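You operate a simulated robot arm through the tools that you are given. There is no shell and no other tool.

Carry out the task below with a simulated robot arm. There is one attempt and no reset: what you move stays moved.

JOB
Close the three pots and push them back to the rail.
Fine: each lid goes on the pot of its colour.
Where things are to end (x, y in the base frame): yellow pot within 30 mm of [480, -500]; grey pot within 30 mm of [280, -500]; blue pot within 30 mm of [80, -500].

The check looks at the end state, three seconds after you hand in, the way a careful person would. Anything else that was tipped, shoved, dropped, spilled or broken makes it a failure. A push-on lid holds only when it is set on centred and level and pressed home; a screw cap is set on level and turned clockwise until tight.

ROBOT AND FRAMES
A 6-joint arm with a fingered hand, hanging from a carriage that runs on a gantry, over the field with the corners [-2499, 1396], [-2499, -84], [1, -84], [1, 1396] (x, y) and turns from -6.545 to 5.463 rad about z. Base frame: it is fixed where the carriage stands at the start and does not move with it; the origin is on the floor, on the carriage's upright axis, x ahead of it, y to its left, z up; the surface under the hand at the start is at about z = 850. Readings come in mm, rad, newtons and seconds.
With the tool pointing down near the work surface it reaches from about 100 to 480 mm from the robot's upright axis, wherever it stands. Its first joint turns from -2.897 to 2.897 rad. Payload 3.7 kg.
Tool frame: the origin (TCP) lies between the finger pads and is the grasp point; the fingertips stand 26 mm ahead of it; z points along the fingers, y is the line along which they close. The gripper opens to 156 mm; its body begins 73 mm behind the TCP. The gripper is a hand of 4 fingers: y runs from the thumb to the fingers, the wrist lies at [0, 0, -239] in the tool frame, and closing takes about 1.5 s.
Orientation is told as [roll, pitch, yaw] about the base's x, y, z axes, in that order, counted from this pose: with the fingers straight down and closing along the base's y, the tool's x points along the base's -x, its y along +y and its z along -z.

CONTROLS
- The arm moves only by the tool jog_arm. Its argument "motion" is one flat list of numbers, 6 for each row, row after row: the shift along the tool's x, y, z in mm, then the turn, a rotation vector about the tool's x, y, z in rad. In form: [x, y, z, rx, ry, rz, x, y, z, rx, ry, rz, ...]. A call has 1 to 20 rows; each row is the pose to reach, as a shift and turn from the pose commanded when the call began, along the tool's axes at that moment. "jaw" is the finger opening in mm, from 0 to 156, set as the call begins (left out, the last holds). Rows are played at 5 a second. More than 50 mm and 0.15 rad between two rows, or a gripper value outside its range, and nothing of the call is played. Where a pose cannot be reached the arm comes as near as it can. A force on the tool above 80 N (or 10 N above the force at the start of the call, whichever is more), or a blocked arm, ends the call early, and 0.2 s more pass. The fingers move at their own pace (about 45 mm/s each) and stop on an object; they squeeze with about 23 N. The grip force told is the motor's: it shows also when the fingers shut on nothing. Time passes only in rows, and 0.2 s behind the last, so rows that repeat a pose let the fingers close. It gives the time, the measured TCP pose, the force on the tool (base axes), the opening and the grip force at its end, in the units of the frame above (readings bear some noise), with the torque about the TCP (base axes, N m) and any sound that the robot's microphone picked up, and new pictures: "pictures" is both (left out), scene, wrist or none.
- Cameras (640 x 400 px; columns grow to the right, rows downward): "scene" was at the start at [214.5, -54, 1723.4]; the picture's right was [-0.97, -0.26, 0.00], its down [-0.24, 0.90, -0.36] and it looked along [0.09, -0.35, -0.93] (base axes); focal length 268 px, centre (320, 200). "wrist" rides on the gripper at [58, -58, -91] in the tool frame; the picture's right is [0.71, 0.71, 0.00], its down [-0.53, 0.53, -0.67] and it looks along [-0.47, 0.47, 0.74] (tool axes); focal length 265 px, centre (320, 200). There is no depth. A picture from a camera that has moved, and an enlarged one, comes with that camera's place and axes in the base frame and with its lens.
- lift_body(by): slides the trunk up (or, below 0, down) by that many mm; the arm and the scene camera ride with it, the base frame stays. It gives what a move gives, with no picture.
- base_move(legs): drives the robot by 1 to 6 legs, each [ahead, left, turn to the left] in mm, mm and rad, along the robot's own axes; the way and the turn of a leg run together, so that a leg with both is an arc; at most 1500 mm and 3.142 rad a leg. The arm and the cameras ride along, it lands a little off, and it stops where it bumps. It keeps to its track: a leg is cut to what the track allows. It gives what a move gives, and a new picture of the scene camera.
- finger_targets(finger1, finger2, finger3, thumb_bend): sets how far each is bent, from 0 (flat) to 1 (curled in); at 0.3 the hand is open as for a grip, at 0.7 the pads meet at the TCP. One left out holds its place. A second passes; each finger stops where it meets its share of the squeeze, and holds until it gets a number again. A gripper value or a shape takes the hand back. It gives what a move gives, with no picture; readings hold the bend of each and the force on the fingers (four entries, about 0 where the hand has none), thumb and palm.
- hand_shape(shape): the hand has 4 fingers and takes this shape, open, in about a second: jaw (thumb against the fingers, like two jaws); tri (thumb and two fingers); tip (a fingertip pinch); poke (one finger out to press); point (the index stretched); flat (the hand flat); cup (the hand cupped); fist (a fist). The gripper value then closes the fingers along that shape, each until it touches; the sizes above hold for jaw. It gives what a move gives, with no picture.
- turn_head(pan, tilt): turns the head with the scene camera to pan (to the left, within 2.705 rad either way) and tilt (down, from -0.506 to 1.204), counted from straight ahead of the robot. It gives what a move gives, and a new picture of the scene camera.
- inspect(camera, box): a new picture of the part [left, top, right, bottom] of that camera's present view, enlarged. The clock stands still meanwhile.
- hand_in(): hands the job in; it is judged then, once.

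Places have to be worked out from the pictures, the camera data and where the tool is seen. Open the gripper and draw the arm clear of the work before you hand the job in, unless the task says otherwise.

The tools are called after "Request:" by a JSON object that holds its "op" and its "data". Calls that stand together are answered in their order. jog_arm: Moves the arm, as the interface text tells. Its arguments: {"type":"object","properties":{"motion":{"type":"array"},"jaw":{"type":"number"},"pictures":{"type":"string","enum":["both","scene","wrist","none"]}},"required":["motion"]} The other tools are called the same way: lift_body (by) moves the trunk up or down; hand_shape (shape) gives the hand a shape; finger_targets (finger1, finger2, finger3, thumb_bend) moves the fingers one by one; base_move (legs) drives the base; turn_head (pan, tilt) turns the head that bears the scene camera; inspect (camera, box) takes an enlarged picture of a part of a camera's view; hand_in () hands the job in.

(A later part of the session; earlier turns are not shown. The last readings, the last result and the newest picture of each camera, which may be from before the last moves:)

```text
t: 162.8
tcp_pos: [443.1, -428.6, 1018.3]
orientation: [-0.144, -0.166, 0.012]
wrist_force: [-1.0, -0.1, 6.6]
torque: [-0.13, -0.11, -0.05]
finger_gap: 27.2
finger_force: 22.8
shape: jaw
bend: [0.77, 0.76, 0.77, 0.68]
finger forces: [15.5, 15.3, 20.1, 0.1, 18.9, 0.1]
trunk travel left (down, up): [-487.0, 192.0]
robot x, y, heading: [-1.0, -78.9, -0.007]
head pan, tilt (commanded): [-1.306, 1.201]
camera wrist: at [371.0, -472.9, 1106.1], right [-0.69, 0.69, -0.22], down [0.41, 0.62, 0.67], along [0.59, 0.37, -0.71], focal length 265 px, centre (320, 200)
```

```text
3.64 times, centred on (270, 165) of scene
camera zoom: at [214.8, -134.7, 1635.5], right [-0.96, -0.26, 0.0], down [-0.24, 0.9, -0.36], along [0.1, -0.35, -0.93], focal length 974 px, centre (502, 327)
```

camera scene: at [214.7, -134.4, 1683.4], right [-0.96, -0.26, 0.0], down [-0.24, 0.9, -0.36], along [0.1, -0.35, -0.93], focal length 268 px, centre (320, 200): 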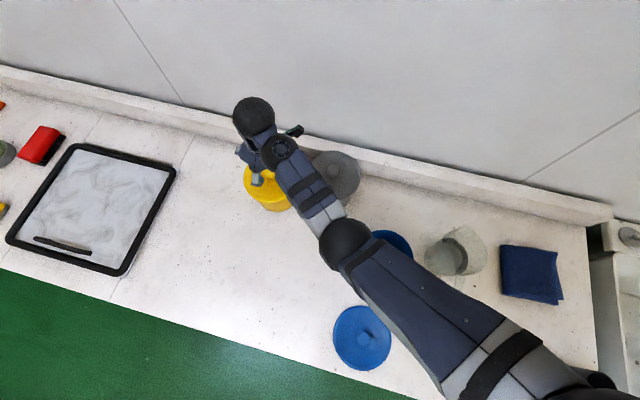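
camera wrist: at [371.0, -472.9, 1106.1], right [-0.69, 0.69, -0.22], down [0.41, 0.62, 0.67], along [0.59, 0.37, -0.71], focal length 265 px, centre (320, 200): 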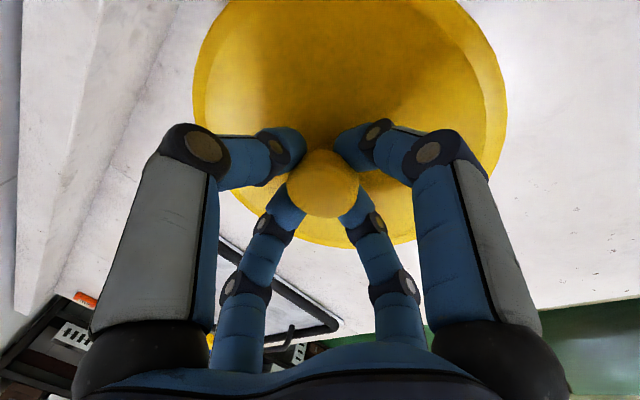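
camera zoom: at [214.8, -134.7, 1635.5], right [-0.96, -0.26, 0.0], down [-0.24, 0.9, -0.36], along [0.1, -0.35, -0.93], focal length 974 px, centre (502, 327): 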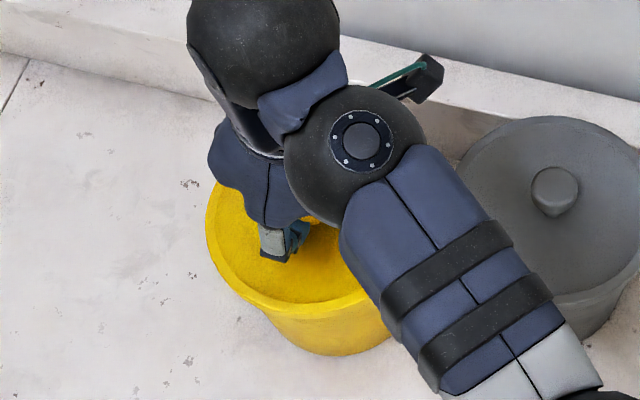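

Gripped, with a slight downward load. Sliding the last ~60 mm toward (467, −487) in 5 mm rows.

Request:
{"op": "jog_arm", "data": {"motion": [-0.2, -0.1, -1, 0, 0, 0, -1.5, -3.5, -0.4, 0, 0, 0, -3.2, -8.5, 0.6, 0, 0, 0, -5, -13.5, 1.6, 0, 0, 0, -6.8, -18.5, 2.6, 0, 0, 0, -8.6, -23.5, 3.5, 0, 0, 0, -10.4, -28.5, 4.5, 0, 0, 0, -12.2, -33.5, 5.5, 0, 0, 0, -14, -38.5, 6.5, 0, 0, 0, -15.8, -43.5, 7.6, 0, 0, 0, -17.6, -48.5, 8.6, 0, 0, 0, -19.2, -53.5, 9.7, 0, 0, 0, -20.3, -56.8, 10.5, 0, 0, 0, -20.3, -56.8, 10.5, 0, 0, 0]}}

Request:
{"op": "inspect", "data": {"camera": "scene", "box": [205, 80, 325, 200]}}

```text
t: 165.8
tcp_pos: [463.6, -485.8, 1018.2]
orientation: [-0.141, -0.166, 0.012]
wrist_force: [-0.1, -0.7, -0.5]
torque: [0.13, 0.09, 0.02]
finger_gap: 24.6
finger_force: 22.8
shape: jaw
bend: [0.79, 0.77, 0.77, 0.63]
finger forces: [19.3, 18.6, 13.3, 0.0, 13.2, 0.0]
trunk travel left (down, up): [-487.0, 192.0]
robot x, y, heading: [0.1, -82.9, 0.001]
head pan, tilt (commanded): [-1.306, 1.201]
camera scene: at [214.6, -134.4, 1635.4], right [-0.96, -0.26, 0.0], down [-0.24, 0.9, -0.36], along [0.1, -0.35, -0.93], focal length 268 px, centre (320, 200)
camera wrist: at [391.6, -530.2, 1106.6], right [-0.69, 0.69, -0.22], down [0.41, 0.62, 0.67], along [0.59, 0.37, -0.71], focal length 265 px, centre (320, 200)
```

scene: 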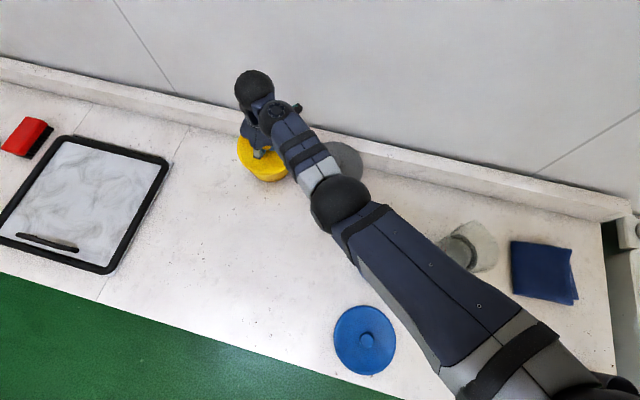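
wrist: 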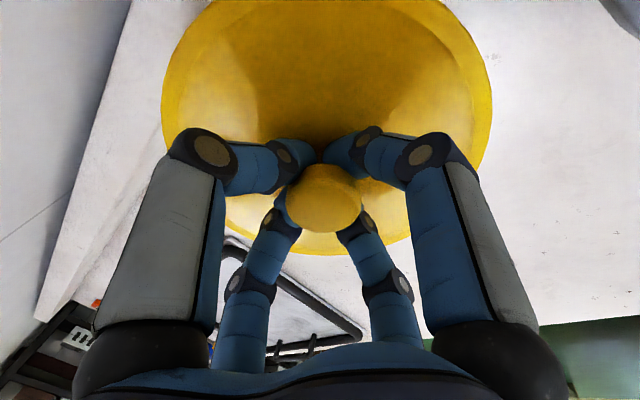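

```text
3.33 times, centred on (265, 140) of scene
camera zoom: at [214.6, -134.4, 1635.4], right [-0.96, -0.26, 0.0], down [-0.24, 0.9, -0.36], along [0.1, -0.35, -0.93], focal length 893 px, centre (503, 400)
```

zoom: 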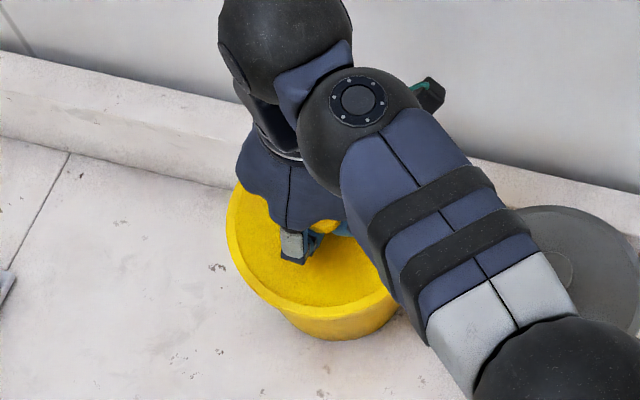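

The pot followed smoothly. It may be tilted slightly with the hand, so I'll relax the grip gradually to let it settle flat before opening.

Request:
{"op": "jog_arm", "data": {"motion": [0, 0, 0, 0, 0, 0, 0, 0, 0, 0, 0, 0, 0, 0, 0, 0, 0, 0], "jaw": 30, "pictures": "none"}}

Request:
{"op": "jog_arm", "data": {"motion": [0, 0, 0, 0, 0, 0, 0, 0, 0, 0, 0, 0, 0, 0, 0, 0, 0, 0, 0, 0, 0, 0, 0, 0], "jaw": 56, "pictures": "wrist"}}

Request:
{"op": "inspect", "data": {"camera": "scene", "box": [205, 80, 325, 200]}}

```text
t: 166.6
tcp_pos: [466.0, -485.3, 1020.1]
orientation: [-0.144, -0.165, 0.012]
wrist_force: [1.0, -1.3, 3.5]
torque: [0.02, 0.03, 0.0]
finger_gap: 29.7
finger_force: 0.1
shape: jaw
bend: [0.77, 0.77, 0.77, 0.7]
finger forces: [2.4, 1.9, 0.1, 0.0, 0.9, 0.0]
trunk travel left (down, up): [-487.0, 192.0]
robot x, y, heading: [-1.6, -80.6, 0.0]
head pan, tilt (commanded): [-1.306, 1.201]
```

```text
t: 167.6
tcp_pos: [463.4, -484.4, 1019.3]
orientation: [-0.144, -0.165, 0.012]
wrist_force: [-0.6, -0.2, -1.0]
torque: [0.0, 0.04, -0.03]
finger_gap: 55.8
finger_force: 0.0
shape: jaw
bend: [0.44, 0.44, 0.44, 0.7]
finger forces: [0.1, 0.0, 0.0, 0.1, 0.6, 0.0]
trunk travel left (down, up): [-487.0, 192.0]
robot x, y, heading: [-1.3, -81.2, 0.002]
head pan, tilt (commanded): [-1.306, 1.201]
camera wrist: at [391.4, -530.2, 1106.4], right [-0.69, 0.69, -0.21], down [0.41, 0.62, 0.67], along [0.59, 0.37, -0.71], focal length 265 px, centre (320, 200)
```

wrist: 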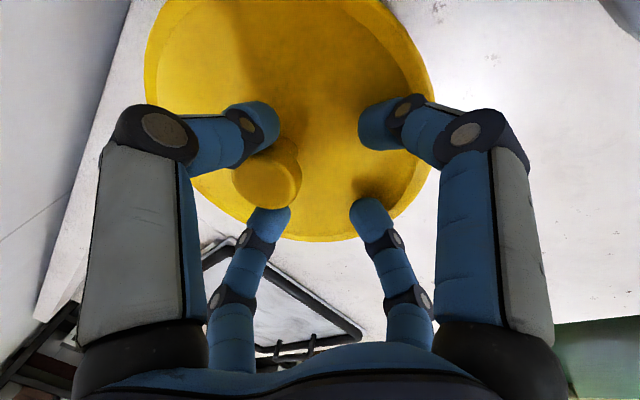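

```text
3.33 times, centred on (265, 140) of scene
camera zoom: at [214.6, -134.5, 1635.3], right [-0.96, -0.26, 0.0], down [-0.24, 0.9, -0.36], along [0.1, -0.35, -0.93], focal length 893 px, centre (503, 400)
```

zoom: 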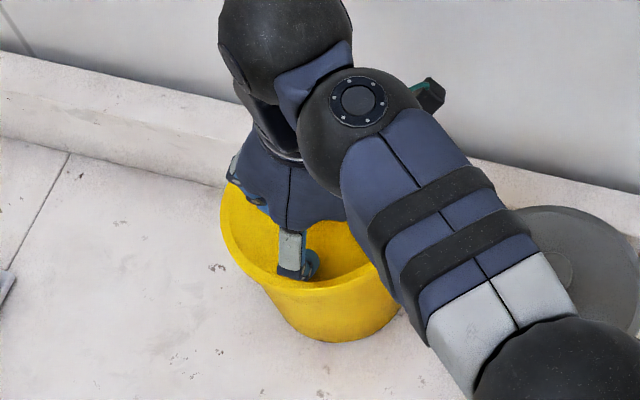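

Something looks different – the lid surface is shaded oddly. Let me zoom in on it closely before moving.

Request:
{"op": "inspect", "data": {"camera": "scene", "box": [225, 130, 295, 200]}}

Request:
{"op": "inspect", "data": {"camera": "wrist", "box": [120, 0, 480, 260]}}

```text
5.71 times, centred on (260, 165) of scene
camera zoom: at [214.6, -134.5, 1635.3], right [-0.96, -0.26, 0.0], down [-0.24, 0.9, -0.36], along [0.1, -0.35, -0.93], focal length 1531 px, centre (663, 400)
```

zoom: 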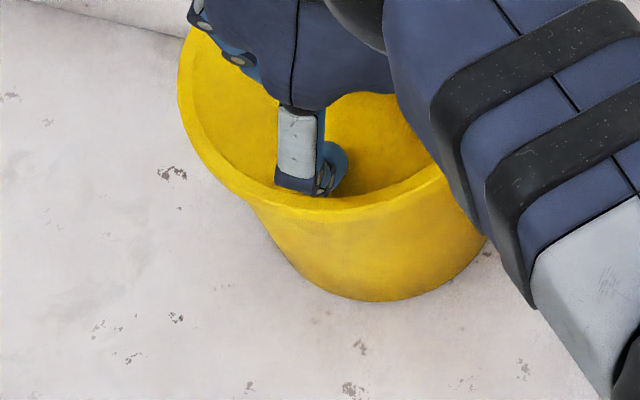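

```text
1.54 times, centred on (300, 130) of wrist
camera zoom: at [391.4, -530.2, 1106.4], right [-0.69, 0.69, -0.21], down [0.41, 0.62, 0.67], along [0.59, 0.37, -0.71], focal length 408 px, centre (351, 308)
```

zoom: 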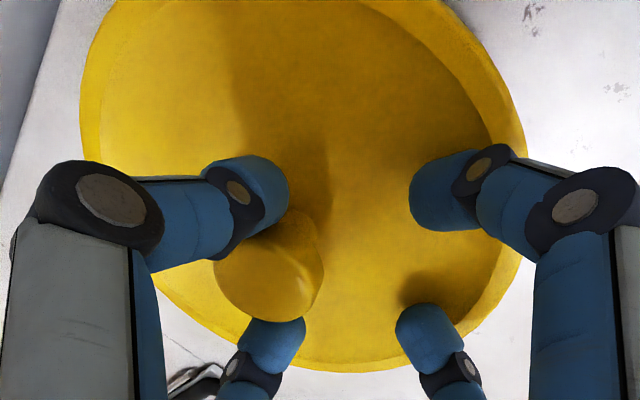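

The lid is still on; the pot settled a bit further out, near (486, −509), with the knob close to the thumb side. I'll open the fingers a little more, then lift a few mm with the trunk and check forces.

Request:
{"op": "jog_arm", "data": {"motion": [0, 0, 0, 0, 0, 0, 0, 0, 0, 0, 0, 0, 0, 0, 0, 0, 0, 0], "jaw": 72, "pictures": "none"}}

Request:
{"op": "lift_body", "data": {"by": 6}}

Request:
{"op": "inspect", "data": {"camera": "wrist", "box": [120, 0, 480, 260]}}

```text
t: 168.4
tcp_pos: [463.8, -485.3, 1018.8]
orientation: [-0.141, -0.167, 0.012]
wrist_force: [1.2, -0.3, 1.8]
torque: [0.02, 0.07, -0.03]
finger_gap: 71.5
finger_force: 0.0
shape: jaw
bend: [0.39, 0.39, 0.39, 0.7]
finger forces: [1.6, 0.5, 0.1, 0.0, 0.0, 0.0]
trunk travel left (down, up): [-487.0, 192.0]
robot x, y, heading: [-2.6, -79.0, 0.0]
head pan, tilt (commanded): [-1.306, 1.201]
```

```text
t: 168.9
tcp_pos: [462.5, -484.9, 1024.8]
orientation: [-0.14, -0.164, 0.012]
wrist_force: [0.4, 0.7, -0.2]
torque: [-0.02, 0.0, -0.02]
finger_gap: 71.7
finger_force: 0.0
shape: jaw
bend: [0.39, 0.39, 0.39, 0.7]
finger forces: [0.0, 0.0, 0.0, 0.1, 0.0, 0.0]
trunk travel left (down, up): [-493.0, 186.0]
robot x, y, heading: [-0.5, -81.1, 0.002]
head pan, tilt (commanded): [-1.306, 1.201]
```

```text
1.54 times, centred on (300, 130) of wrist
camera zoom: at [391.5, -530.1, 1112.4], right [-0.69, 0.69, -0.21], down [0.41, 0.62, 0.67], along [0.59, 0.37, -0.71], focal length 408 px, centre (351, 308)
```

zoom: 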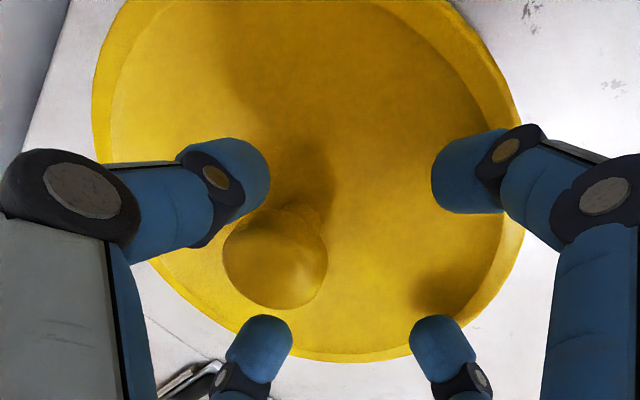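

Free of contact. Raising the trunk another 56 mm to clear the knob completely.

Request:
{"op": "lift_body", "data": {"by": 56}}

Request:
{"op": "jog_arm", "data": {"motion": [0, 0, 0, 0, 0, 0, 0, 0, 0, 0, 0, 0]}}

Request:
{"op": "inspect", "data": {"camera": "scene", "box": [215, 110, 305, 200]}}

```text
t: 169.9
tcp_pos: [464.3, -485.3, 1081.5]
orientation: [-0.142, -0.165, 0.012]
wrist_force: [0.7, 0.6, -0.3]
torque: [-0.01, 0.01, -0.01]
finger_gap: 71.9
finger_force: 0.1
shape: jaw
bend: [0.39, 0.39, 0.39, 0.7]
finger forces: [0.0, 0.0, 0.0, 0.0, 0.0, 0.0]
trunk travel left (down, up): [-549.0, 130.0]
robot x, y, heading: [-0.5, -80.3, 0.002]
head pan, tilt (commanded): [-1.306, 1.201]
```

```text
t: 170.5
tcp_pos: [463.6, -486.5, 1080.6]
orientation: [-0.141, -0.166, 0.012]
wrist_force: [-0.4, 0.2, 0.1]
torque: [-0.01, -0.01, 0.0]
finger_gap: 71.7
finger_force: 0.0
shape: jaw
bend: [0.39, 0.39, 0.39, 0.7]
finger forces: [0.0, 0.0, 0.0, 0.1, 0.0, 0.0]
trunk travel left (down, up): [-549.0, 130.0]
robot x, y, heading: [0.2, -87.3, 0.001]
head pan, tilt (commanded): [-1.306, 1.201]
camera scene: at [214.7, -134.4, 1697.4], right [-0.96, -0.26, 0.0], down [-0.24, 0.9, -0.36], along [0.1, -0.35, -0.93], focal length 268 px, centre (320, 200)
camera wrist: at [391.6, -530.2, 1168.6], right [-0.69, 0.69, -0.22], down [0.41, 0.62, 0.67], along [0.59, 0.37, -0.71], focal length 265 px, centre (320, 200)
```

scene: 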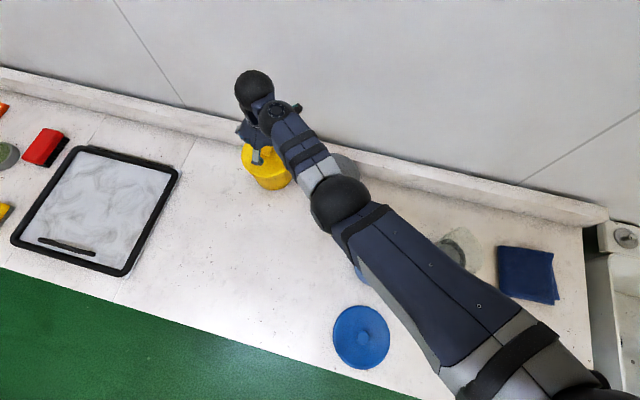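
wrist: 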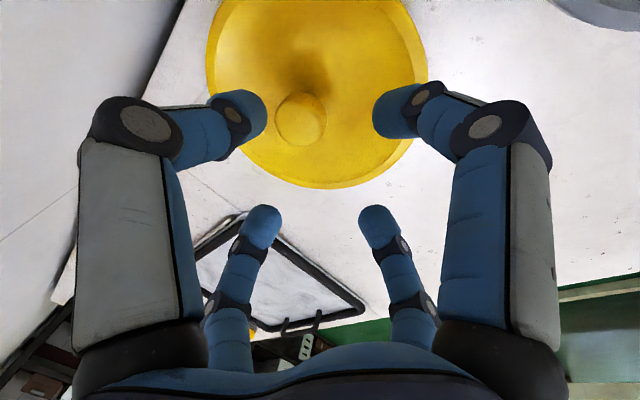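

```text
4.44 times, centred on (260, 155) of scene
camera zoom: at [214.7, -134.4, 1697.4], right [-0.96, -0.26, 0.0], down [-0.24, 0.9, -0.36], along [0.1, -0.35, -0.93], focal length 1191 px, centre (587, 400)
```

zoom: 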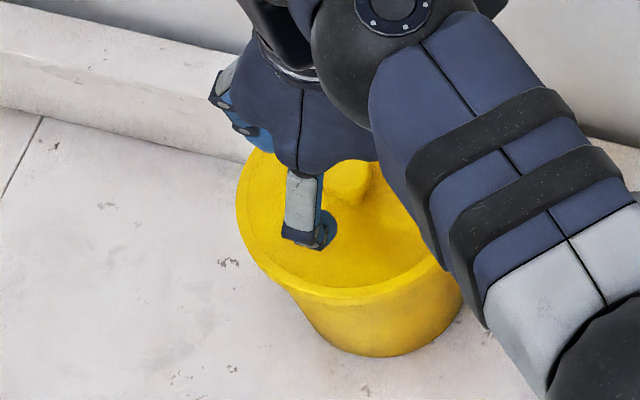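

The yellow pot is closed and stands at about (483, −507), within 10 mm of its target. I'll retreat inward gently, turning the hand upright as I go so the elbow stays well folded.

Request:
{"op": "jog_arm", "data": {"motion": [2, 2, -0.6, -0.008, 0.01, 0, 6, 5, -1.7, -0.02, 0.025, 0, 11, 9.5, -3.2, -0.035, 0.042, 0, 17, 14.5, -5, -0.05, 0.06, 0, 23, 20, -6.8, -0.065, 0.078, 0, 29, 25, -8.5, -0.08, 0.096, 0, 36, 31, -10.5, -0.097, 0.115, 0, 43, 37, -12.6, -0.113, 0.135, 0, 50, 43, -14.6, -0.128, 0.152, 0, 55.3, 48, -16.2, -0.14, 0.167, 0, 55.3, 48, -16.2, -0.14, 0.167, 0]}}

```text
t: 172.9
tcp_pos: [405.1, -437.5, 1079.8]
orientation: [0.0, 0.0, -0.001]
wrist_force: [0.2, 0.3, 0.4]
torque: [0.0, -0.01, 0.02]
finger_gap: 71.9
finger_force: 0.1
shape: jaw
bend: [0.39, 0.39, 0.39, 0.7]
finger forces: [0.1, 0.1, 0.2, 0.1, 0.0, 0.1]
trunk travel left (down, up): [-549.0, 130.0]
robot x, y, heading: [-3.5, -81.3, -0.002]
head pan, tilt (commanded): [-1.306, 1.201]
camera scene: at [214.7, -134.4, 1697.4], right [-0.96, -0.26, 0.0], down [-0.24, 0.9, -0.36], along [0.1, -0.35, -0.93], focal length 268 px, centre (320, 200)
camera wrist: at [348.9, -493.6, 1172.1], right [-0.71, 0.71, 0.0], down [0.53, 0.53, 0.67], along [0.47, 0.47, -0.74], focal length 265 px, centre (320, 200)
```

scene: 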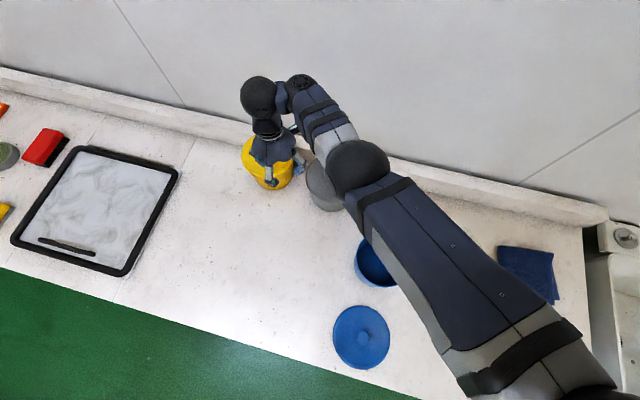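
wrist: 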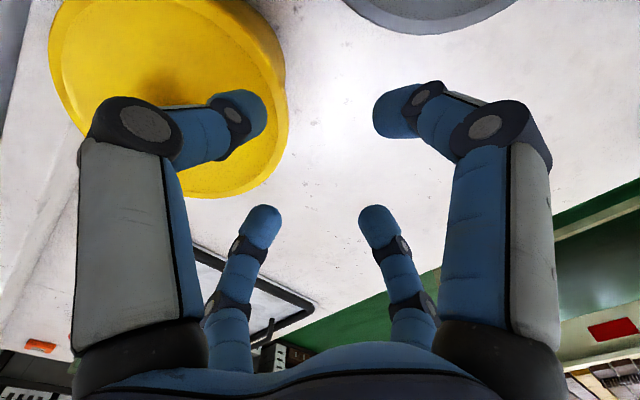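

Upright and clear of the yellow pot. Now raising the trunk fully for room and pulling in toward the centre of the workspace.

Request:
{"op": "lift_body", "data": {"by": 130}}

Request:
{"op": "jog_arm", "data": {"motion": [5, 10, 8, 0, 0, 0, 12, 25, 20, 0, 0, 0, 20, 42, 34, 0, 0, 0, 28, 60, 48, 0, 0, 0, 36, 78, 62, 0, 0, 0, 45, 97, 77, 0, 0, 0, 54, 116, 92, 0, 0, 0, 63, 135, 106, 0, 0, 0, 72, 155, 120, 0, 0, 0, 82, 175, 134, 0, 0, 0, 92, 195, 148, 0, 0, 0, 92, 195, 148, 0, 0, 0]}}

```text
t: 174.5
tcp_pos: [406.0, -436.1, 1210.3]
orientation: [0.003, 0.0, 0.001]
wrist_force: [-0.7, -0.3, 0.3]
torque: [0.03, 0.01, -0.02]
finger_gap: 71.6
finger_force: 0.2
shape: jaw
bend: [0.39, 0.39, 0.39, 0.7]
finger forces: [0.1, 0.1, 0.0, 0.0, 0.1, 0.1]
trunk travel left (down, up): [-679.0, 0.0]
robot x, y, heading: [0.2, -82.2, 0.004]
head pan, tilt (commanded): [-1.306, 1.201]
```

```text
t: 177.1
tcp_pos: [327.0, -249.2, 1038.3]
orientation: [0.001, 0.0, 0.001]
wrist_force: [0.0, 0.7, 0.3]
torque: [-0.02, -0.02, -0.02]
finger_gap: 72.0
finger_force: 0.2
shape: jaw
bend: [0.39, 0.39, 0.39, 0.7]
finger forces: [0.0, 0.0, 0.0, 0.0, 0.0, 0.0]
out of reach, approached as far as the arm can: row 3, 4, 5, 6, 7, 8, 9, 10, 11, 12
trunk travel left (down, up): [-679.0, 0.0]
robot x, y, heading: [-0.7, -78.8, 0.0]
head pan, tilt (commanded): [-1.306, 1.201]
camera scene: at [214.6, -134.3, 1827.3], right [-0.96, -0.26, 0.0], down [-0.24, 0.9, -0.36], along [0.1, -0.35, -0.93], focal length 268 px, centre (320, 200)
camera wrist: at [268.7, -306.8, 1128.4], right [-0.71, 0.71, 0.0], down [0.53, 0.53, 0.67], along [0.47, 0.47, -0.74], focal length 265 px, centre (320, 200)
```

scene: 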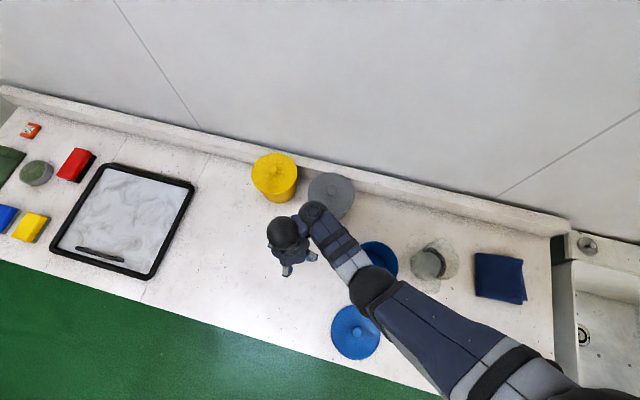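
wrist: 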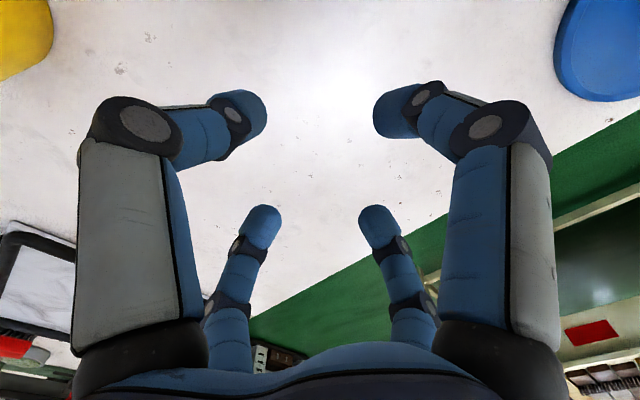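

The view of the yellow and grey pots is clear now; I'll measure both, then untwist the wrist with a yaw move.

Request:
{"op": "inspect", "data": {"camera": "scene", "box": [240, 140, 310, 210]}}

Request:
{"op": "inspect", "data": {"camera": "scene", "box": [300, 160, 370, 230]}}

Request:
{"op": "jog_arm", "data": {"motion": [0, 0, 8, 0, 0, 0.1, 0, 0, 16, 0, 0, 0.2, 0, 0, 24, 0, 0, 0.3, 0, 0, 30, 0, 0, 0.4, 0, 0, 30, 0, 0, 0.4], "pictures": "scene"}}

```text
5.71 times, centred on (275, 175) of scene
camera zoom: at [214.6, -134.3, 1827.3], right [-0.96, -0.26, 0.0], down [-0.24, 0.9, -0.36], along [0.1, -0.35, -0.93], focal length 1531 px, centre (577, 343)
```

zoom: 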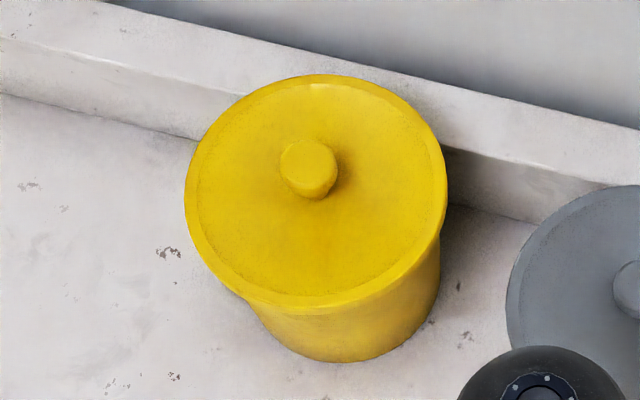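

```text
5.71 times, centred on (335, 195) of scene
camera zoom: at [214.6, -134.3, 1827.3], right [-0.96, -0.26, 0.0], down [-0.24, 0.9, -0.36], along [0.1, -0.35, -0.93], focal length 1531 px, centre (234, 229)
```

zoom: 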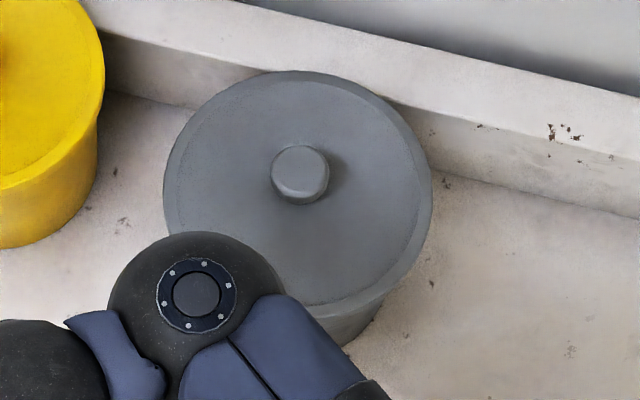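

```text
t: 178.3
tcp_pos: [315.3, -242.8, 1029.7]
orientation: [0.0, 0.0, -0.4]
wrist_force: [0.1, 0.2, 0.1]
torque: [0.01, 0.0, 0.02]
finger_gap: 71.6
finger_force: 0.0
shape: jaw
bend: [0.39, 0.39, 0.39, 0.7]
finger forces: [0.0, 0.1, 0.0, 0.0, 0.0, 0.0]
out of reach, approached as far as the arm can: row 1, 2, 3
trunk travel left (down, up): [-679.0, 0.0]
robot x, y, heading: [0.0, -78.1, 0.001]
head pan, tilt (commanded): [-1.306, 1.201]
camera scene: at [214.7, -134.4, 1827.4], right [-0.96, -0.26, 0.0], down [-0.24, 0.9, -0.36], along [0.1, -0.35, -0.93], focal length 268 px, centre (320, 200)
```

scene: 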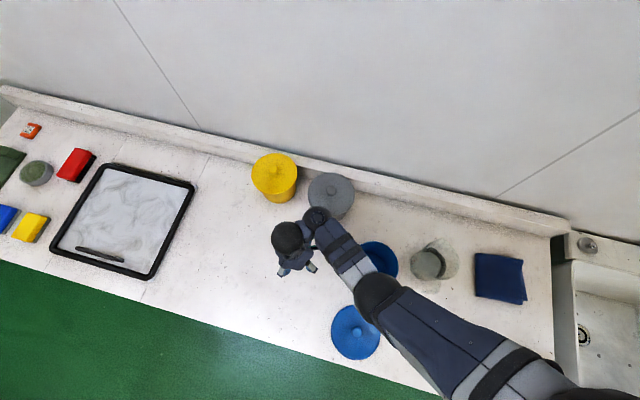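

Yellow is at about (485, −511), touching the rail, and grey at (271, −487); both lids look level. The wrist is still bent, so I'll swing the yaw the other way, with a change of height.

Request:
{"op": "jog_arm", "data": {"motion": [0, 0, 5, 0, 0, -0.12, 0, 0, 10, 0, 0, -0.25, 0, 0, 15, 0, 0, -0.38, 0, 0, 20, 0, 0, -0.5, 0, 0, 20, 0, 0, -0.63, 0, 0, 20, 0, 0, -0.76, 0, 0, 20, 0, 0, -0.8, 0, 0, 20, 0, 0, -0.8], "pictures": "scene"}}

```text
t: 180.1
tcp_pos: [314.0, -241.6, 1012.0]
orientation: [-0.001, 0.0, 0.403]
wrist_force: [-0.5, 0.0, -0.5]
torque: [-0.02, 0.01, 0.01]
finger_gap: 71.5
finger_force: 0.1
shape: jaw
bend: [0.39, 0.39, 0.39, 0.7]
finger forces: [0.1, 0.0, 0.1, 0.0, 0.1, 0.0]
trunk travel left (down, up): [-679.0, 0.0]
robot x, y, heading: [0.7, -85.0, -0.003]
head pan, tilt (commanded): [-1.306, 1.201]
camera scene: at [214.7, -134.4, 1827.4], right [-0.96, -0.26, 0.0], down [-0.24, 0.9, -0.36], along [0.1, -0.35, -0.93], focal length 268 px, centre (320, 200)
```

scene: 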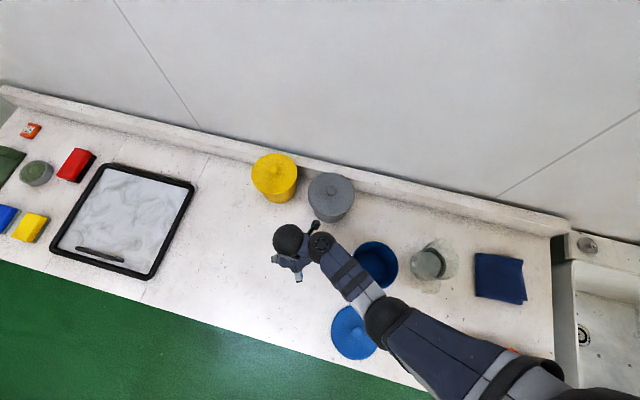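

Better. Now up 40 mm and yaw back to zero.

Request:
{"op": "jog_arm", "data": {"motion": [0, 0, -10, 0, 0, 0, 0, 0, -20, 0, 0, 0, 0, 0, -30, 0, 0, 0.1, 0, 0, -36, 0, 0, 0.2, 0, 0, -40, 0, 0, 0.3, 0, 0, -40, 0, 0, 0.403, 0, 0, -40, 0, 0, 0.403], "pictures": "scene"}}

```text
t: 181.7
tcp_pos: [329.3, -249.5, 1035.3]
orientation: [-0.032, 0.002, -0.005]
wrist_force: [1.1, -0.1, -0.7]
torque: [0.05, 0.0, -0.01]
finger_gap: 71.8
finger_force: 0.0
shape: jaw
bend: [0.39, 0.39, 0.39, 0.7]
finger forces: [0.0, 0.0, 0.1, 0.1, 0.1, 0.0]
out of reach, approached as far as the arm can: row 1, 3, 4, 5, 6, 7
trunk travel left (down, up): [-679.0, 0.0]
robot x, y, heading: [-0.2, -77.9, 0.005]
head pan, tilt (commanded): [-1.306, 1.201]
camera scene: at [214.6, -134.5, 1827.4], right [-0.96, -0.26, 0.0], down [-0.24, 0.9, -0.36], along [0.1, -0.35, -0.93], focal length 268 px, centre (320, 200)
```

scene: 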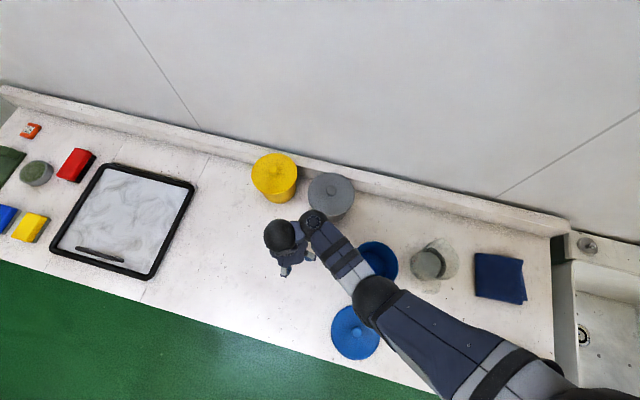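

Higher made it worse, so I'll come back down to z ≈ 1005 at zero yaw and look again.

Request:
{"op": "jog_arm", "data": {"motion": [0, 5, 8, 0.01, 0, 0, 2, 10, 16, 0.02, 0, 0, 5, 15, 22, 0.03, 0, 0, 8, 18, 28, 0.032, 0, 0, 8, 18, 28, 0.032, 0, 0, 8, 18, 28, 0.032, 0, 0], "pictures": "scene"}}

```text
t: 183.1
tcp_pos: [305.3, -224.3, 1024.4]
orientation: [-0.034, 0.0, -0.001]
wrist_force: [-0.3, 0.4, -0.5]
torque: [-0.01, 0.0, 0.01]
finger_gap: 71.9
finger_force: 0.1
shape: jaw
bend: [0.39, 0.39, 0.39, 0.7]
finger forces: [0.1, 0.0, 0.0, 0.1, 0.0, 0.1]
out of reach, approached as far as the arm can: row 1, 2
trunk travel left (down, up): [-679.0, 0.0]
robot x, y, heading: [-0.2, -79.0, 0.0]
head pan, tilt (commanded): [-1.306, 1.201]
camera scene: at [214.7, -134.4, 1827.4], right [-0.96, -0.26, 0.0], down [-0.24, 0.9, -0.36], along [0.1, -0.35, -0.93], focal length 268 px, centre (320, 200)
```

scene: 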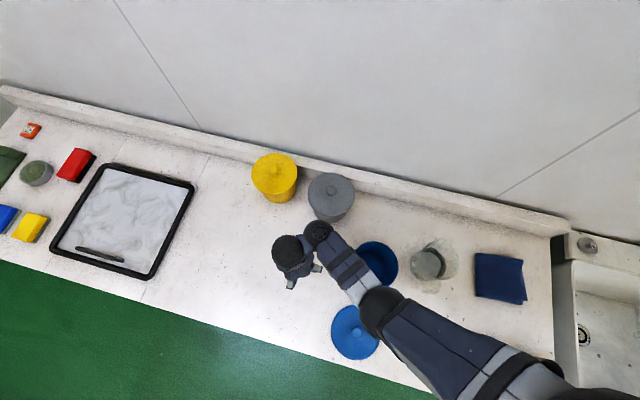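

The pose is as commanded now. I'll lower slightly and swing the yaw further positive to bring the wrist link in line with the forearm.

Request:
{"op": "jog_arm", "data": {"motion": [0, 0, 5, 0.01, 0, -0.12, 0, 0, 10, 0.0, 0, -0.25, 0, 0, 14, 0, 0, -0.38, 0, 0, 14, 0, 0, -0.5, 0, 0, 14, 0, 0, -0.63, 0, 0, 14, 0, 0, -0.75, 0, 0, 14, 0, 0, -0.87, 0, 0, 14, 0, 0, -0.87, 0, 0, 14, 0, 0, -0.87], "pictures": "scene"}}

```text
t: 185.1
tcp_pos: [295.8, -223.3, 1016.0]
orientation: [-0.018, 0.023, 0.87]
wrist_force: [-0.1, 0.7, 0.0]
torque: [0.0, -0.01, 0.02]
finger_gap: 72.0
finger_force: 0.1
shape: jaw
bend: [0.39, 0.39, 0.39, 0.7]
finger forces: [0.0, 0.0, 0.1, 0.0, 0.0, 0.0]
out of reach, approached as far as the arm can: row 2, 3, 4, 5, 6, 7, 8, 9
trunk travel left (down, up): [-679.0, 0.0]
robot x, y, heading: [-1.6, -82.1, 0.002]
head pan, tilt (commanded): [-1.306, 1.201]
camera scene: at [214.6, -134.4, 1827.4], right [-0.96, -0.26, 0.0], down [-0.24, 0.9, -0.36], along [0.1, -0.35, -0.93], focal length 268 px, centre (320, 200)
```

scene: 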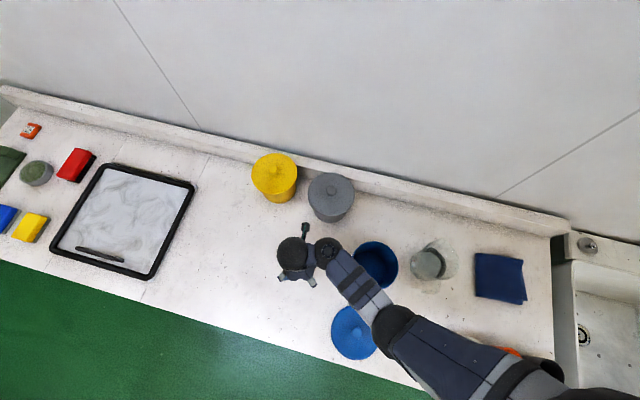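

I'll try straightening the wrist by moving outward over free table, with the yaw returning to zero.

Request:
{"op": "lift_body", "data": {"by": -4}}

Request:
{"op": "jog_arm", "data": {"motion": [0, 0, 0, 0, 0, 0.1, 0, 0, 0, 0, 0, 0.22, 0, 0, 0, 0, 0, 0.35, 0, 0, 0, 0, 0, 0.48, 0, 0, 0, 0, 0, 0.6, 0, 0, 0, 0, 0, 0.74, 0, 0, 0, 0.018, 0.023, 0.87, 0, 0, 0, 0.018, 0.023, 0.87], "pictures": "none"}}

Request:
{"op": "jog_arm", "data": {"motion": [-5, -8, 0, 0, 0, 0, -10, -18, 0, 0, 0, 0, -16, -30, 0, 0, 0, 0, -22, -42, 0, 0, 0, 0, -28, -54, 0, 0, 0, 0, -34, -66, 0, 0, 0, 0, -40, -78, 0, 0, 0, 0, -40, -78, 0, 0, 0, 0], "pictures": "scene"}}

```text
t: 185.6
tcp_pos: [295.9, -223.5, 1012.3]
orientation: [-0.018, 0.022, 0.868]
wrist_force: [0.4, 0.9, 0.4]
torque: [0.03, 0.0, -0.03]
finger_gap: 71.8
finger_force: 0.0
shape: jaw
bend: [0.39, 0.39, 0.39, 0.7]
finger forces: [0.0, 0.0, 0.0, 0.1, 0.0, 0.1]
trunk travel left (down, up): [-675.0, 4.0]
robot x, y, heading: [3.5, -77.7, 0.004]
head pan, tilt (commanded): [-1.306, 1.201]
```

```text
t: 187.4
tcp_pos: [287.7, -224.2, 1015.1]
orientation: [-0.054, 0.014, -0.003]
wrist_force: [0.1, 0.1, -0.5]
torque: [0.04, -0.03, 0.03]
finger_gap: 72.0
finger_force: 0.1
shape: jaw
bend: [0.39, 0.39, 0.39, 0.7]
finger forces: [0.0, 0.1, 0.0, 0.0, 0.0, 0.0]
out of reach, approached as far as the arm can: row 7, 8
trunk travel left (down, up): [-675.0, 4.0]
robot x, y, heading: [-0.6, -82.1, 0.002]
head pan, tilt (commanded): [-1.306, 1.201]
```

```text
t: 189.2
tcp_pos: [343.5, -293.4, 1023.3]
orientation: [-0.009, -0.015, -0.002]
wrist_force: [-0.6, -0.9, 0.6]
torque: [-0.03, 0.01, 0.0]
finger_gap: 71.7
finger_force: 0.2
shape: jaw
bend: [0.39, 0.39, 0.39, 0.7]
finger forces: [0.1, 0.0, 0.0, 0.0, 0.0, 0.0]
out of reach, approached as far as the arm can: row 2, 3, 4, 5, 6, 7
trunk travel left (down, up): [-675.0, 4.0]
robot x, y, heading: [-0.5, -80.4, -0.004]
head pan, tilt (commanded): [-1.306, 1.201]
camera scene: at [214.6, -134.4, 1823.4], right [-0.96, -0.26, 0.0], down [-0.24, 0.9, -0.36], along [0.1, -0.35, -0.93], focal length 268 px, centre (320, 200)
```

scene: 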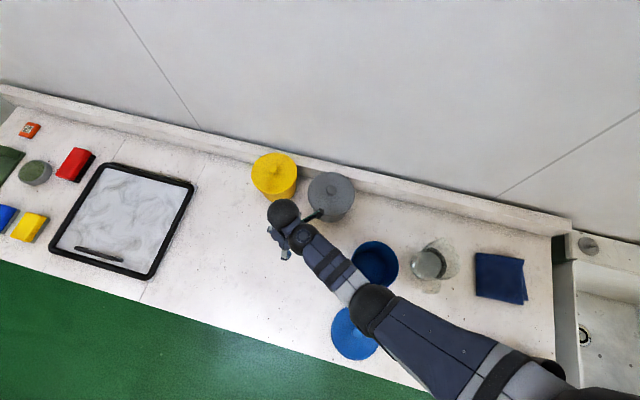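

The wrist is straight again. Now up and gently inward, to confirm it stays that way.

Request:
{"op": "lift_body", "data": {"by": 4}}

Request:
{"op": "jog_arm", "data": {"motion": [0, 4, -6, 0.003, 0.005, 0, 3, 12, -12, 0.006, 0.01, 0, 6, 22, -18, 0.009, 0.015, 0, 10, 34, -22, 0.009, 0.015, 0, 15, 48, -26, 0.009, 0.015, 0, 20, 62, -28, 0.009, 0.015, 0, 25, 76, -30, 0.009, 0.015, 0, 30, 90, -30, 0.009, 0.015, 0, 30, 90, -30, 0.009, 0.015, 0], "pictures": "scene"}}

```text
t: 189.8
tcp_pos: [344.5, -293.9, 1026.7]
orientation: [-0.009, -0.016, -0.002]
wrist_force: [0.7, -0.2, 0.2]
torque: [0.0, 0.0, 0.0]
finger_gap: 72.0
finger_force: 0.0
shape: jaw
bend: [0.39, 0.39, 0.39, 0.7]
finger forces: [0.0, 0.0, 0.0, 0.0, 0.1, 0.0]
trunk travel left (down, up): [-679.0, 0.0]
robot x, y, heading: [1.6, -79.7, 0.001]
head pan, tilt (commanded): [-1.306, 1.201]
```

```text
t: 191.8
tcp_pos: [311.4, -202.0, 1055.5]
orientation: [-0.021, 0.002, -0.004]
wrist_force: [0.1, -0.4, 0.8]
torque: [-0.01, 0.02, 0.02]
finger_gap: 72.0
finger_force: 0.1
shape: jaw
bend: [0.39, 0.39, 0.39, 0.7]
finger forces: [0.0, 0.0, 0.1, 0.1, 0.0, 0.0]
trunk travel left (down, up): [-679.0, 0.0]
robot x, y, heading: [-1.7, -79.2, 0.001]
head pan, tilt (commanded): [-1.306, 1.201]
camera scene: at [214.7, -134.5, 1827.4], right [-0.96, -0.26, 0.0], down [-0.24, 0.9, -0.36], along [0.1, -0.35, -0.93], focal length 268 px, centre (320, 200)
```

scene: 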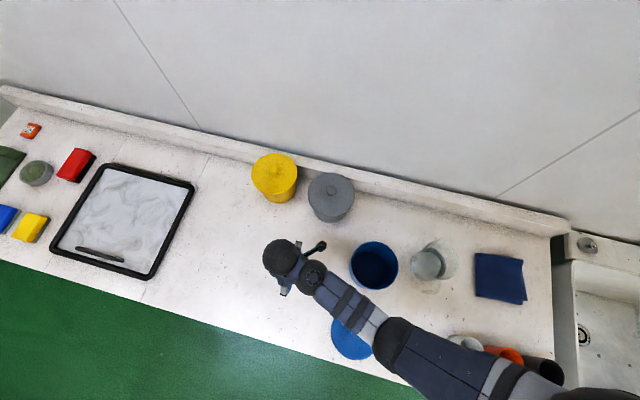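

Straight and steady. Now for the blue set: I'll drive the carriage to about (−200, 0), giving the same geometry relative to the blue lid and pot as I had with grey.

Request:
{"op": "base_move", "data": {"legs": [[-200, 80, 0]]}}

Request:
{"op": "inspect", "data": {"camera": "scene", "box": [230, 150, 470, 330]}}

```text
t: 193.4
tcp_pos: [117.2, -125.8, 1055.1]
orientation: [-0.019, 0.0, -0.003]
wrist_force: [0.4, 0.0, 0.7]
torque: [0.03, -0.02, 0.03]
finger_gap: 72.0
finger_force: 0.0
shape: jaw
bend: [0.39, 0.39, 0.39, 0.7]
finger forces: [0.0, 0.0, 0.0, 0.0, 0.2, 0.0]
trunk travel left (down, up): [-679.0, 0.0]
robot x, y, heading: [-195.0, 3.3, -0.004]
head pan, tilt (commanded): [-1.306, 1.201]
camera scene: at [18.9, -55.8, 1827.4], right [-0.97, -0.26, 0.0], down [-0.24, 0.9, -0.36], along [0.09, -0.35, -0.93], focal length 268 px, centre (320, 200)
```

scene: 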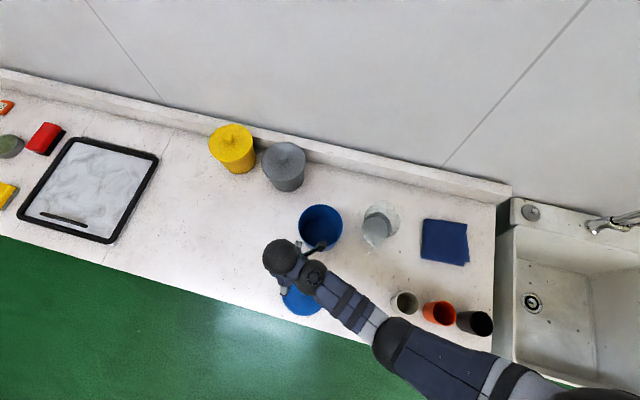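

```text
2.22 times, centred on (350, 240) of scene
camera zoom: at [18.9, -55.8, 1827.4], right [-0.97, -0.26, 0.0], down [-0.24, 0.9, -0.36], along [0.09, -0.35, -0.93], focal length 595 px, centre (253, 111)
```

zoom: 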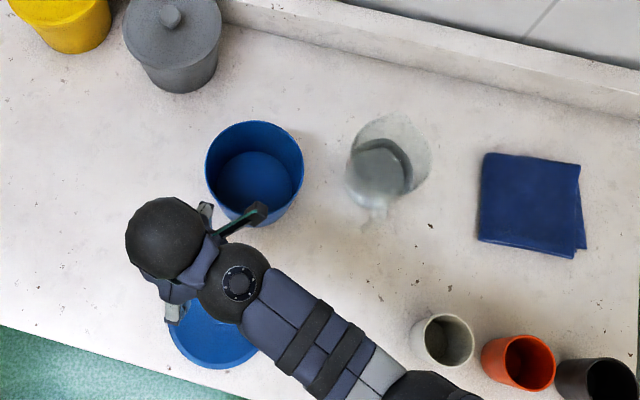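

The carriage is at about (−196, −2). I'll measure the blue pot and lid with strong zooms from here.

Request:
{"op": "inspect", "data": {"camera": "scene", "box": [290, 195, 350, 255]}}

Request:
{"op": "inspect", "data": {"camera": "scene", "box": [270, 265, 340, 325]}}

Request:
{"op": "inspect", "data": {"camera": "wrist", "box": [120, 0, 520, 280]}}

```text
6.67 times, centred on (320, 225) of scene
camera zoom: at [18.9, -55.8, 1827.4], right [-0.97, -0.26, 0.0], down [-0.24, 0.9, -0.36], along [0.09, -0.35, -0.93], focal length 1786 px, centre (320, 33)
```

zoom: 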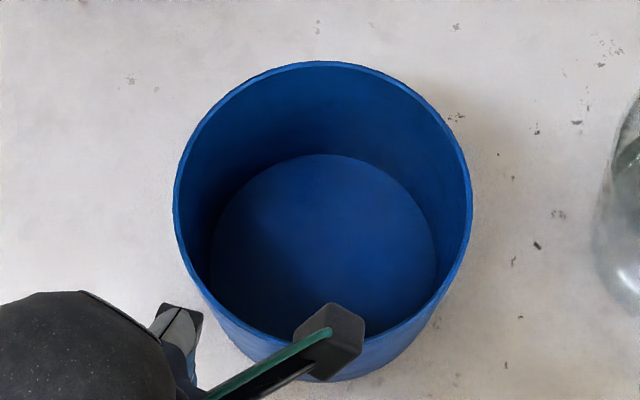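

```text
6.67 times, centred on (305, 295) of scene
camera zoom: at [18.9, -55.8, 1827.4], right [-0.97, -0.26, 0.0], down [-0.24, 0.9, -0.36], along [0.09, -0.35, -0.93], focal length 1786 px, centre (420, -433)
```

zoom: 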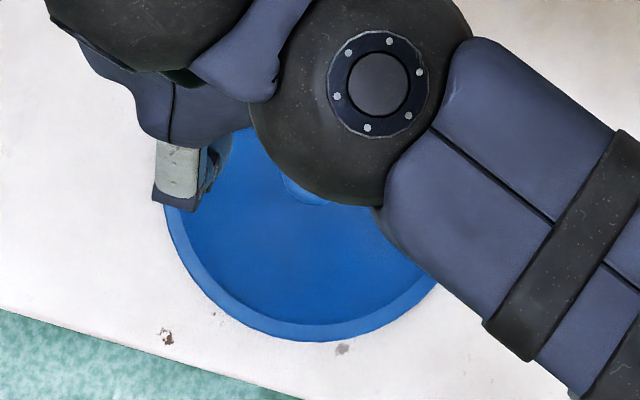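

```text
1.43 times, centred on (320, 140) of wrist
camera zoom: at [59.7, -179.5, 1147.4], right [-0.7, 0.71, -0.01], down [0.53, 0.54, 0.66], along [0.48, 0.46, -0.75], focal length 379 px, centre (320, 286)
```

zoom: 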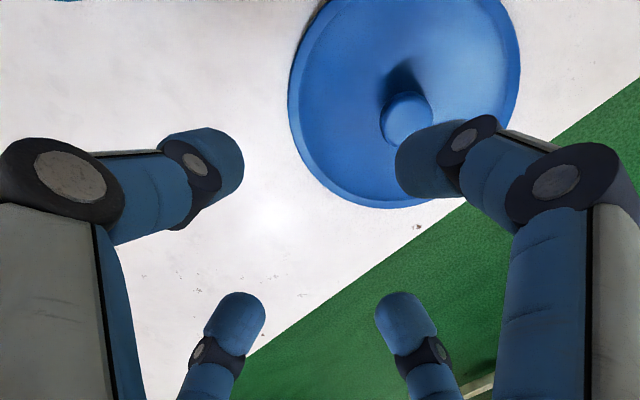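

Blue pot at (81.4, −290.3), blue knob at about (80, −84). Moving over the blue lid and levelling the hand exactly.

Request:
{"op": "jog_arm", "data": {"motion": [8, 8, 0, -0.005, 0, 0, 17, 18, 0, -0.01, 0, 0, 27, 28, 0, -0.015, 0, -0.003, 37, 39.5, 0, -0.02, 0, -0.003, 37, 39.5, 0, -0.02, 0, -0.003, 37, 39.5, 0, -0.02, 0, -0.003], "jaw": 100}}

Request:
{"op": "inspect", "data": {"camera": "wrist", "box": [180, 0, 460, 240]}}

```text
t: 194.8
tcp_pos: [79.7, -85.2, 1054.9]
orientation: [0.002, -0.002, -0.002]
wrist_force: [0.0, 1.0, 0.0]
torque: [-0.01, 0.0, -0.01]
finger_gap: 99.4
finger_force: 0.0
shape: jaw
bend: [0.31, 0.31, 0.31, 0.7]
finger forces: [0.0, 0.0, 0.1, 0.0, 0.1, 0.1]
trunk travel left (down, up): [-679.0, 0.0]
robot x, y, heading: [-194.2, -0.4, 0.001]
head pan, tilt (commanded): [-1.306, 1.201]
camera scene: at [18.9, -55.8, 1827.4], right [-0.97, -0.26, 0.0], down [-0.24, 0.9, -0.36], along [0.09, -0.35, -0.93], focal length 268 px, centre (320, 200)
camera wrist: at [22.8, -141.6, 1145.8], right [-0.71, 0.71, 0.0], down [0.53, 0.53, 0.67], along [0.47, 0.47, -0.74], focal length 265 px, centre (320, 200)
```

scene: 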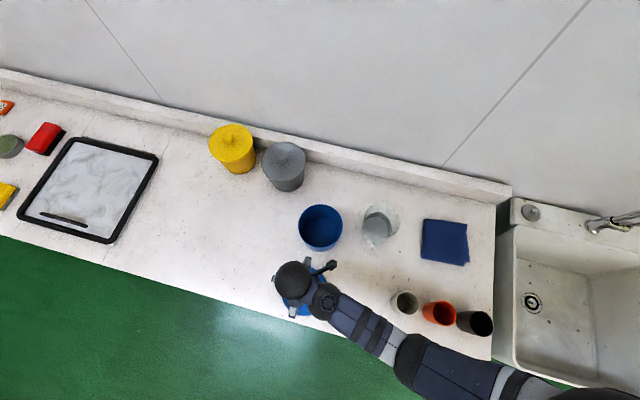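
wrist: 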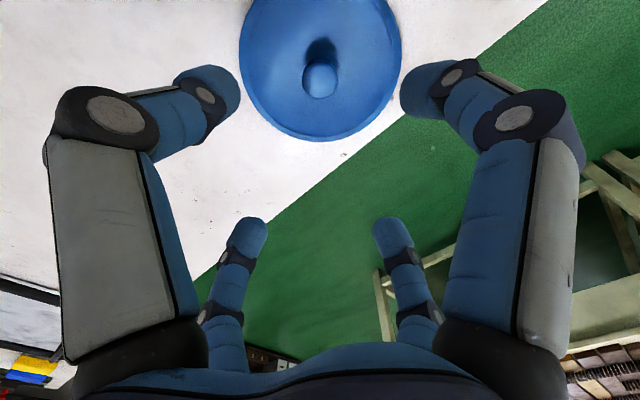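

```text
1.67 times, centred on (320, 120) of wrist
camera zoom: at [22.8, -141.6, 1145.8], right [-0.71, 0.71, 0.0], down [0.53, 0.53, 0.67], along [0.47, 0.47, -0.74], focal length 442 px, centre (320, 333)
```

zoom: 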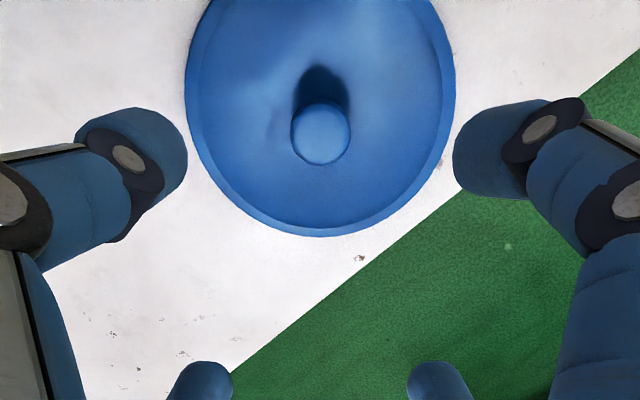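

The blue knob is right under the hand. Descending to z 905.

Request:
{"op": "jog_arm", "data": {"motion": [-0.3, 0.4, 30, 0, 0, 0, -0.3, 0.8, 60, 0, 0, 0, -0.3, 0.8, 90, 0, 0, 0, -0.3, 0.8, 115, 0, 0, 0, -0.3, 0.8, 135, 0, 0, 0, -0.3, 0.8, 149, 0, 0, 0, -0.3, 0.8, 149, 0, 0, 0], "jaw": 76, "pictures": "wrist"}}

```text
t: 196.4
tcp_pos: [80.4, -83.6, 906.4]
orientation: [0.001, -0.002, 0.0]
wrist_force: [0.9, 0.1, -0.4]
torque: [0.01, -0.01, 0.01]
finger_gap: 76.3
finger_force: 0.1
shape: jaw
bend: [0.37, 0.37, 0.37, 0.7]
finger forces: [0.0, 0.1, 0.1, 0.0, 0.0, 0.0]
trunk travel left (down, up): [-679.0, 0.0]
robot x, y, heading: [-197.0, -2.3, -0.004]
head pan, tilt (commanded): [-1.306, 1.201]
camera wrist: at [23.4, -141.2, 997.4], right [-0.71, 0.71, 0.0], down [0.53, 0.53, 0.67], along [0.47, 0.47, -0.74], focal length 265 px, centre (320, 200)
```

wrist: 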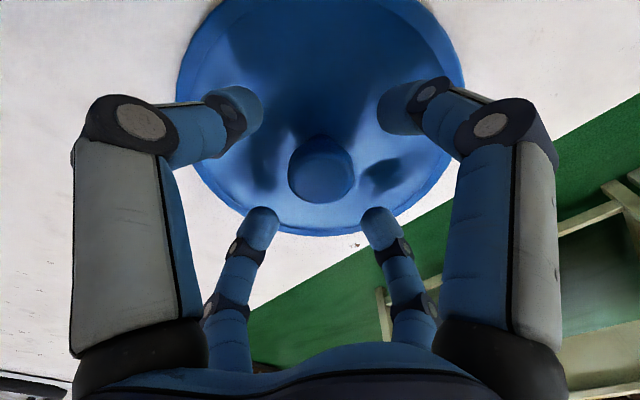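

Centred. Narrowing the fingers while going down to z 895, then closing on the knob.

Request:
{"op": "jog_arm", "data": {"motion": [0, 0, 0, 0, 0, 0, 0, 0, 4, 0, 0, 0, 0, 0, 8, 0, 0, 0, 0, 0, 11, 0, 0, 0, 0, 0, 11, 0, 0, 0], "jaw": 48, "pictures": "none"}}

Request:
{"op": "jog_arm", "data": {"motion": [0, 0, 0, 0, 0, 0, 0, 0, 0, 0, 0, 0, 0, 0, 0, 0, 0, 0, 0, 0, 0, 0, 0, 0, 0, 0, 0, 0, 0, 0, 0, 0, 0, 0, 0, 0], "jaw": 8, "pictures": "wrist"}}

```text
t: 197.6
tcp_pos: [80.8, -83.4, 893.7]
orientation: [0.001, -0.002, -0.001]
wrist_force: [0.9, 0.0, -0.2]
torque: [0.0, 0.0, -0.02]
finger_gap: 48.3
finger_force: 0.0
shape: jaw
bend: [0.47, 0.47, 0.47, 0.7]
finger forces: [0.0, 0.0, 0.0, 0.1, 0.0, 0.0]
trunk travel left (down, up): [-679.0, 0.0]
robot x, y, heading: [-198.1, -4.1, -0.001]
head pan, tilt (commanded): [-1.306, 1.201]
```

```text
t: 199.0
tcp_pos: [79.7, -84.6, 894.6]
orientation: [0.001, -0.002, -0.002]
wrist_force: [-0.1, 0.0, 0.2]
torque: [-0.02, 0.03, -0.03]
finger_gap: 20.4
finger_force: 23.3
shape: jaw
bend: [0.77, 0.76, 0.77, 0.64]
finger forces: [18.3, 18.9, 17.4, 0.1, 22.1, 0.0]
trunk travel left (down, up): [-679.0, 0.0]
robot x, y, heading: [-196.4, -2.5, -0.003]
head pan, tilt (commanded): [-1.306, 1.201]
camera wrist: at [23.6, -141.1, 986.2], right [-0.71, 0.71, 0.0], down [0.53, 0.53, 0.67], along [0.47, 0.47, -0.74], focal length 265 px, centre (320, 200)
```

wrist: 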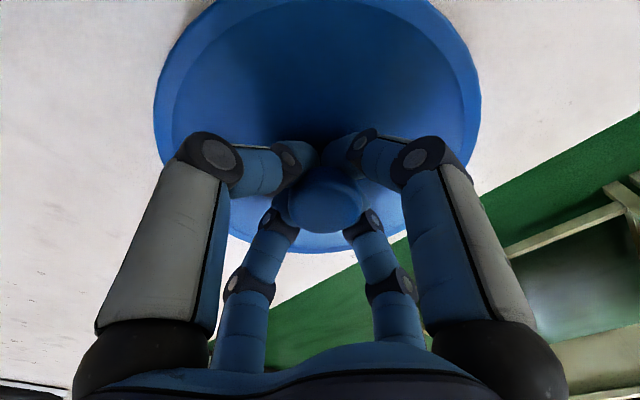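

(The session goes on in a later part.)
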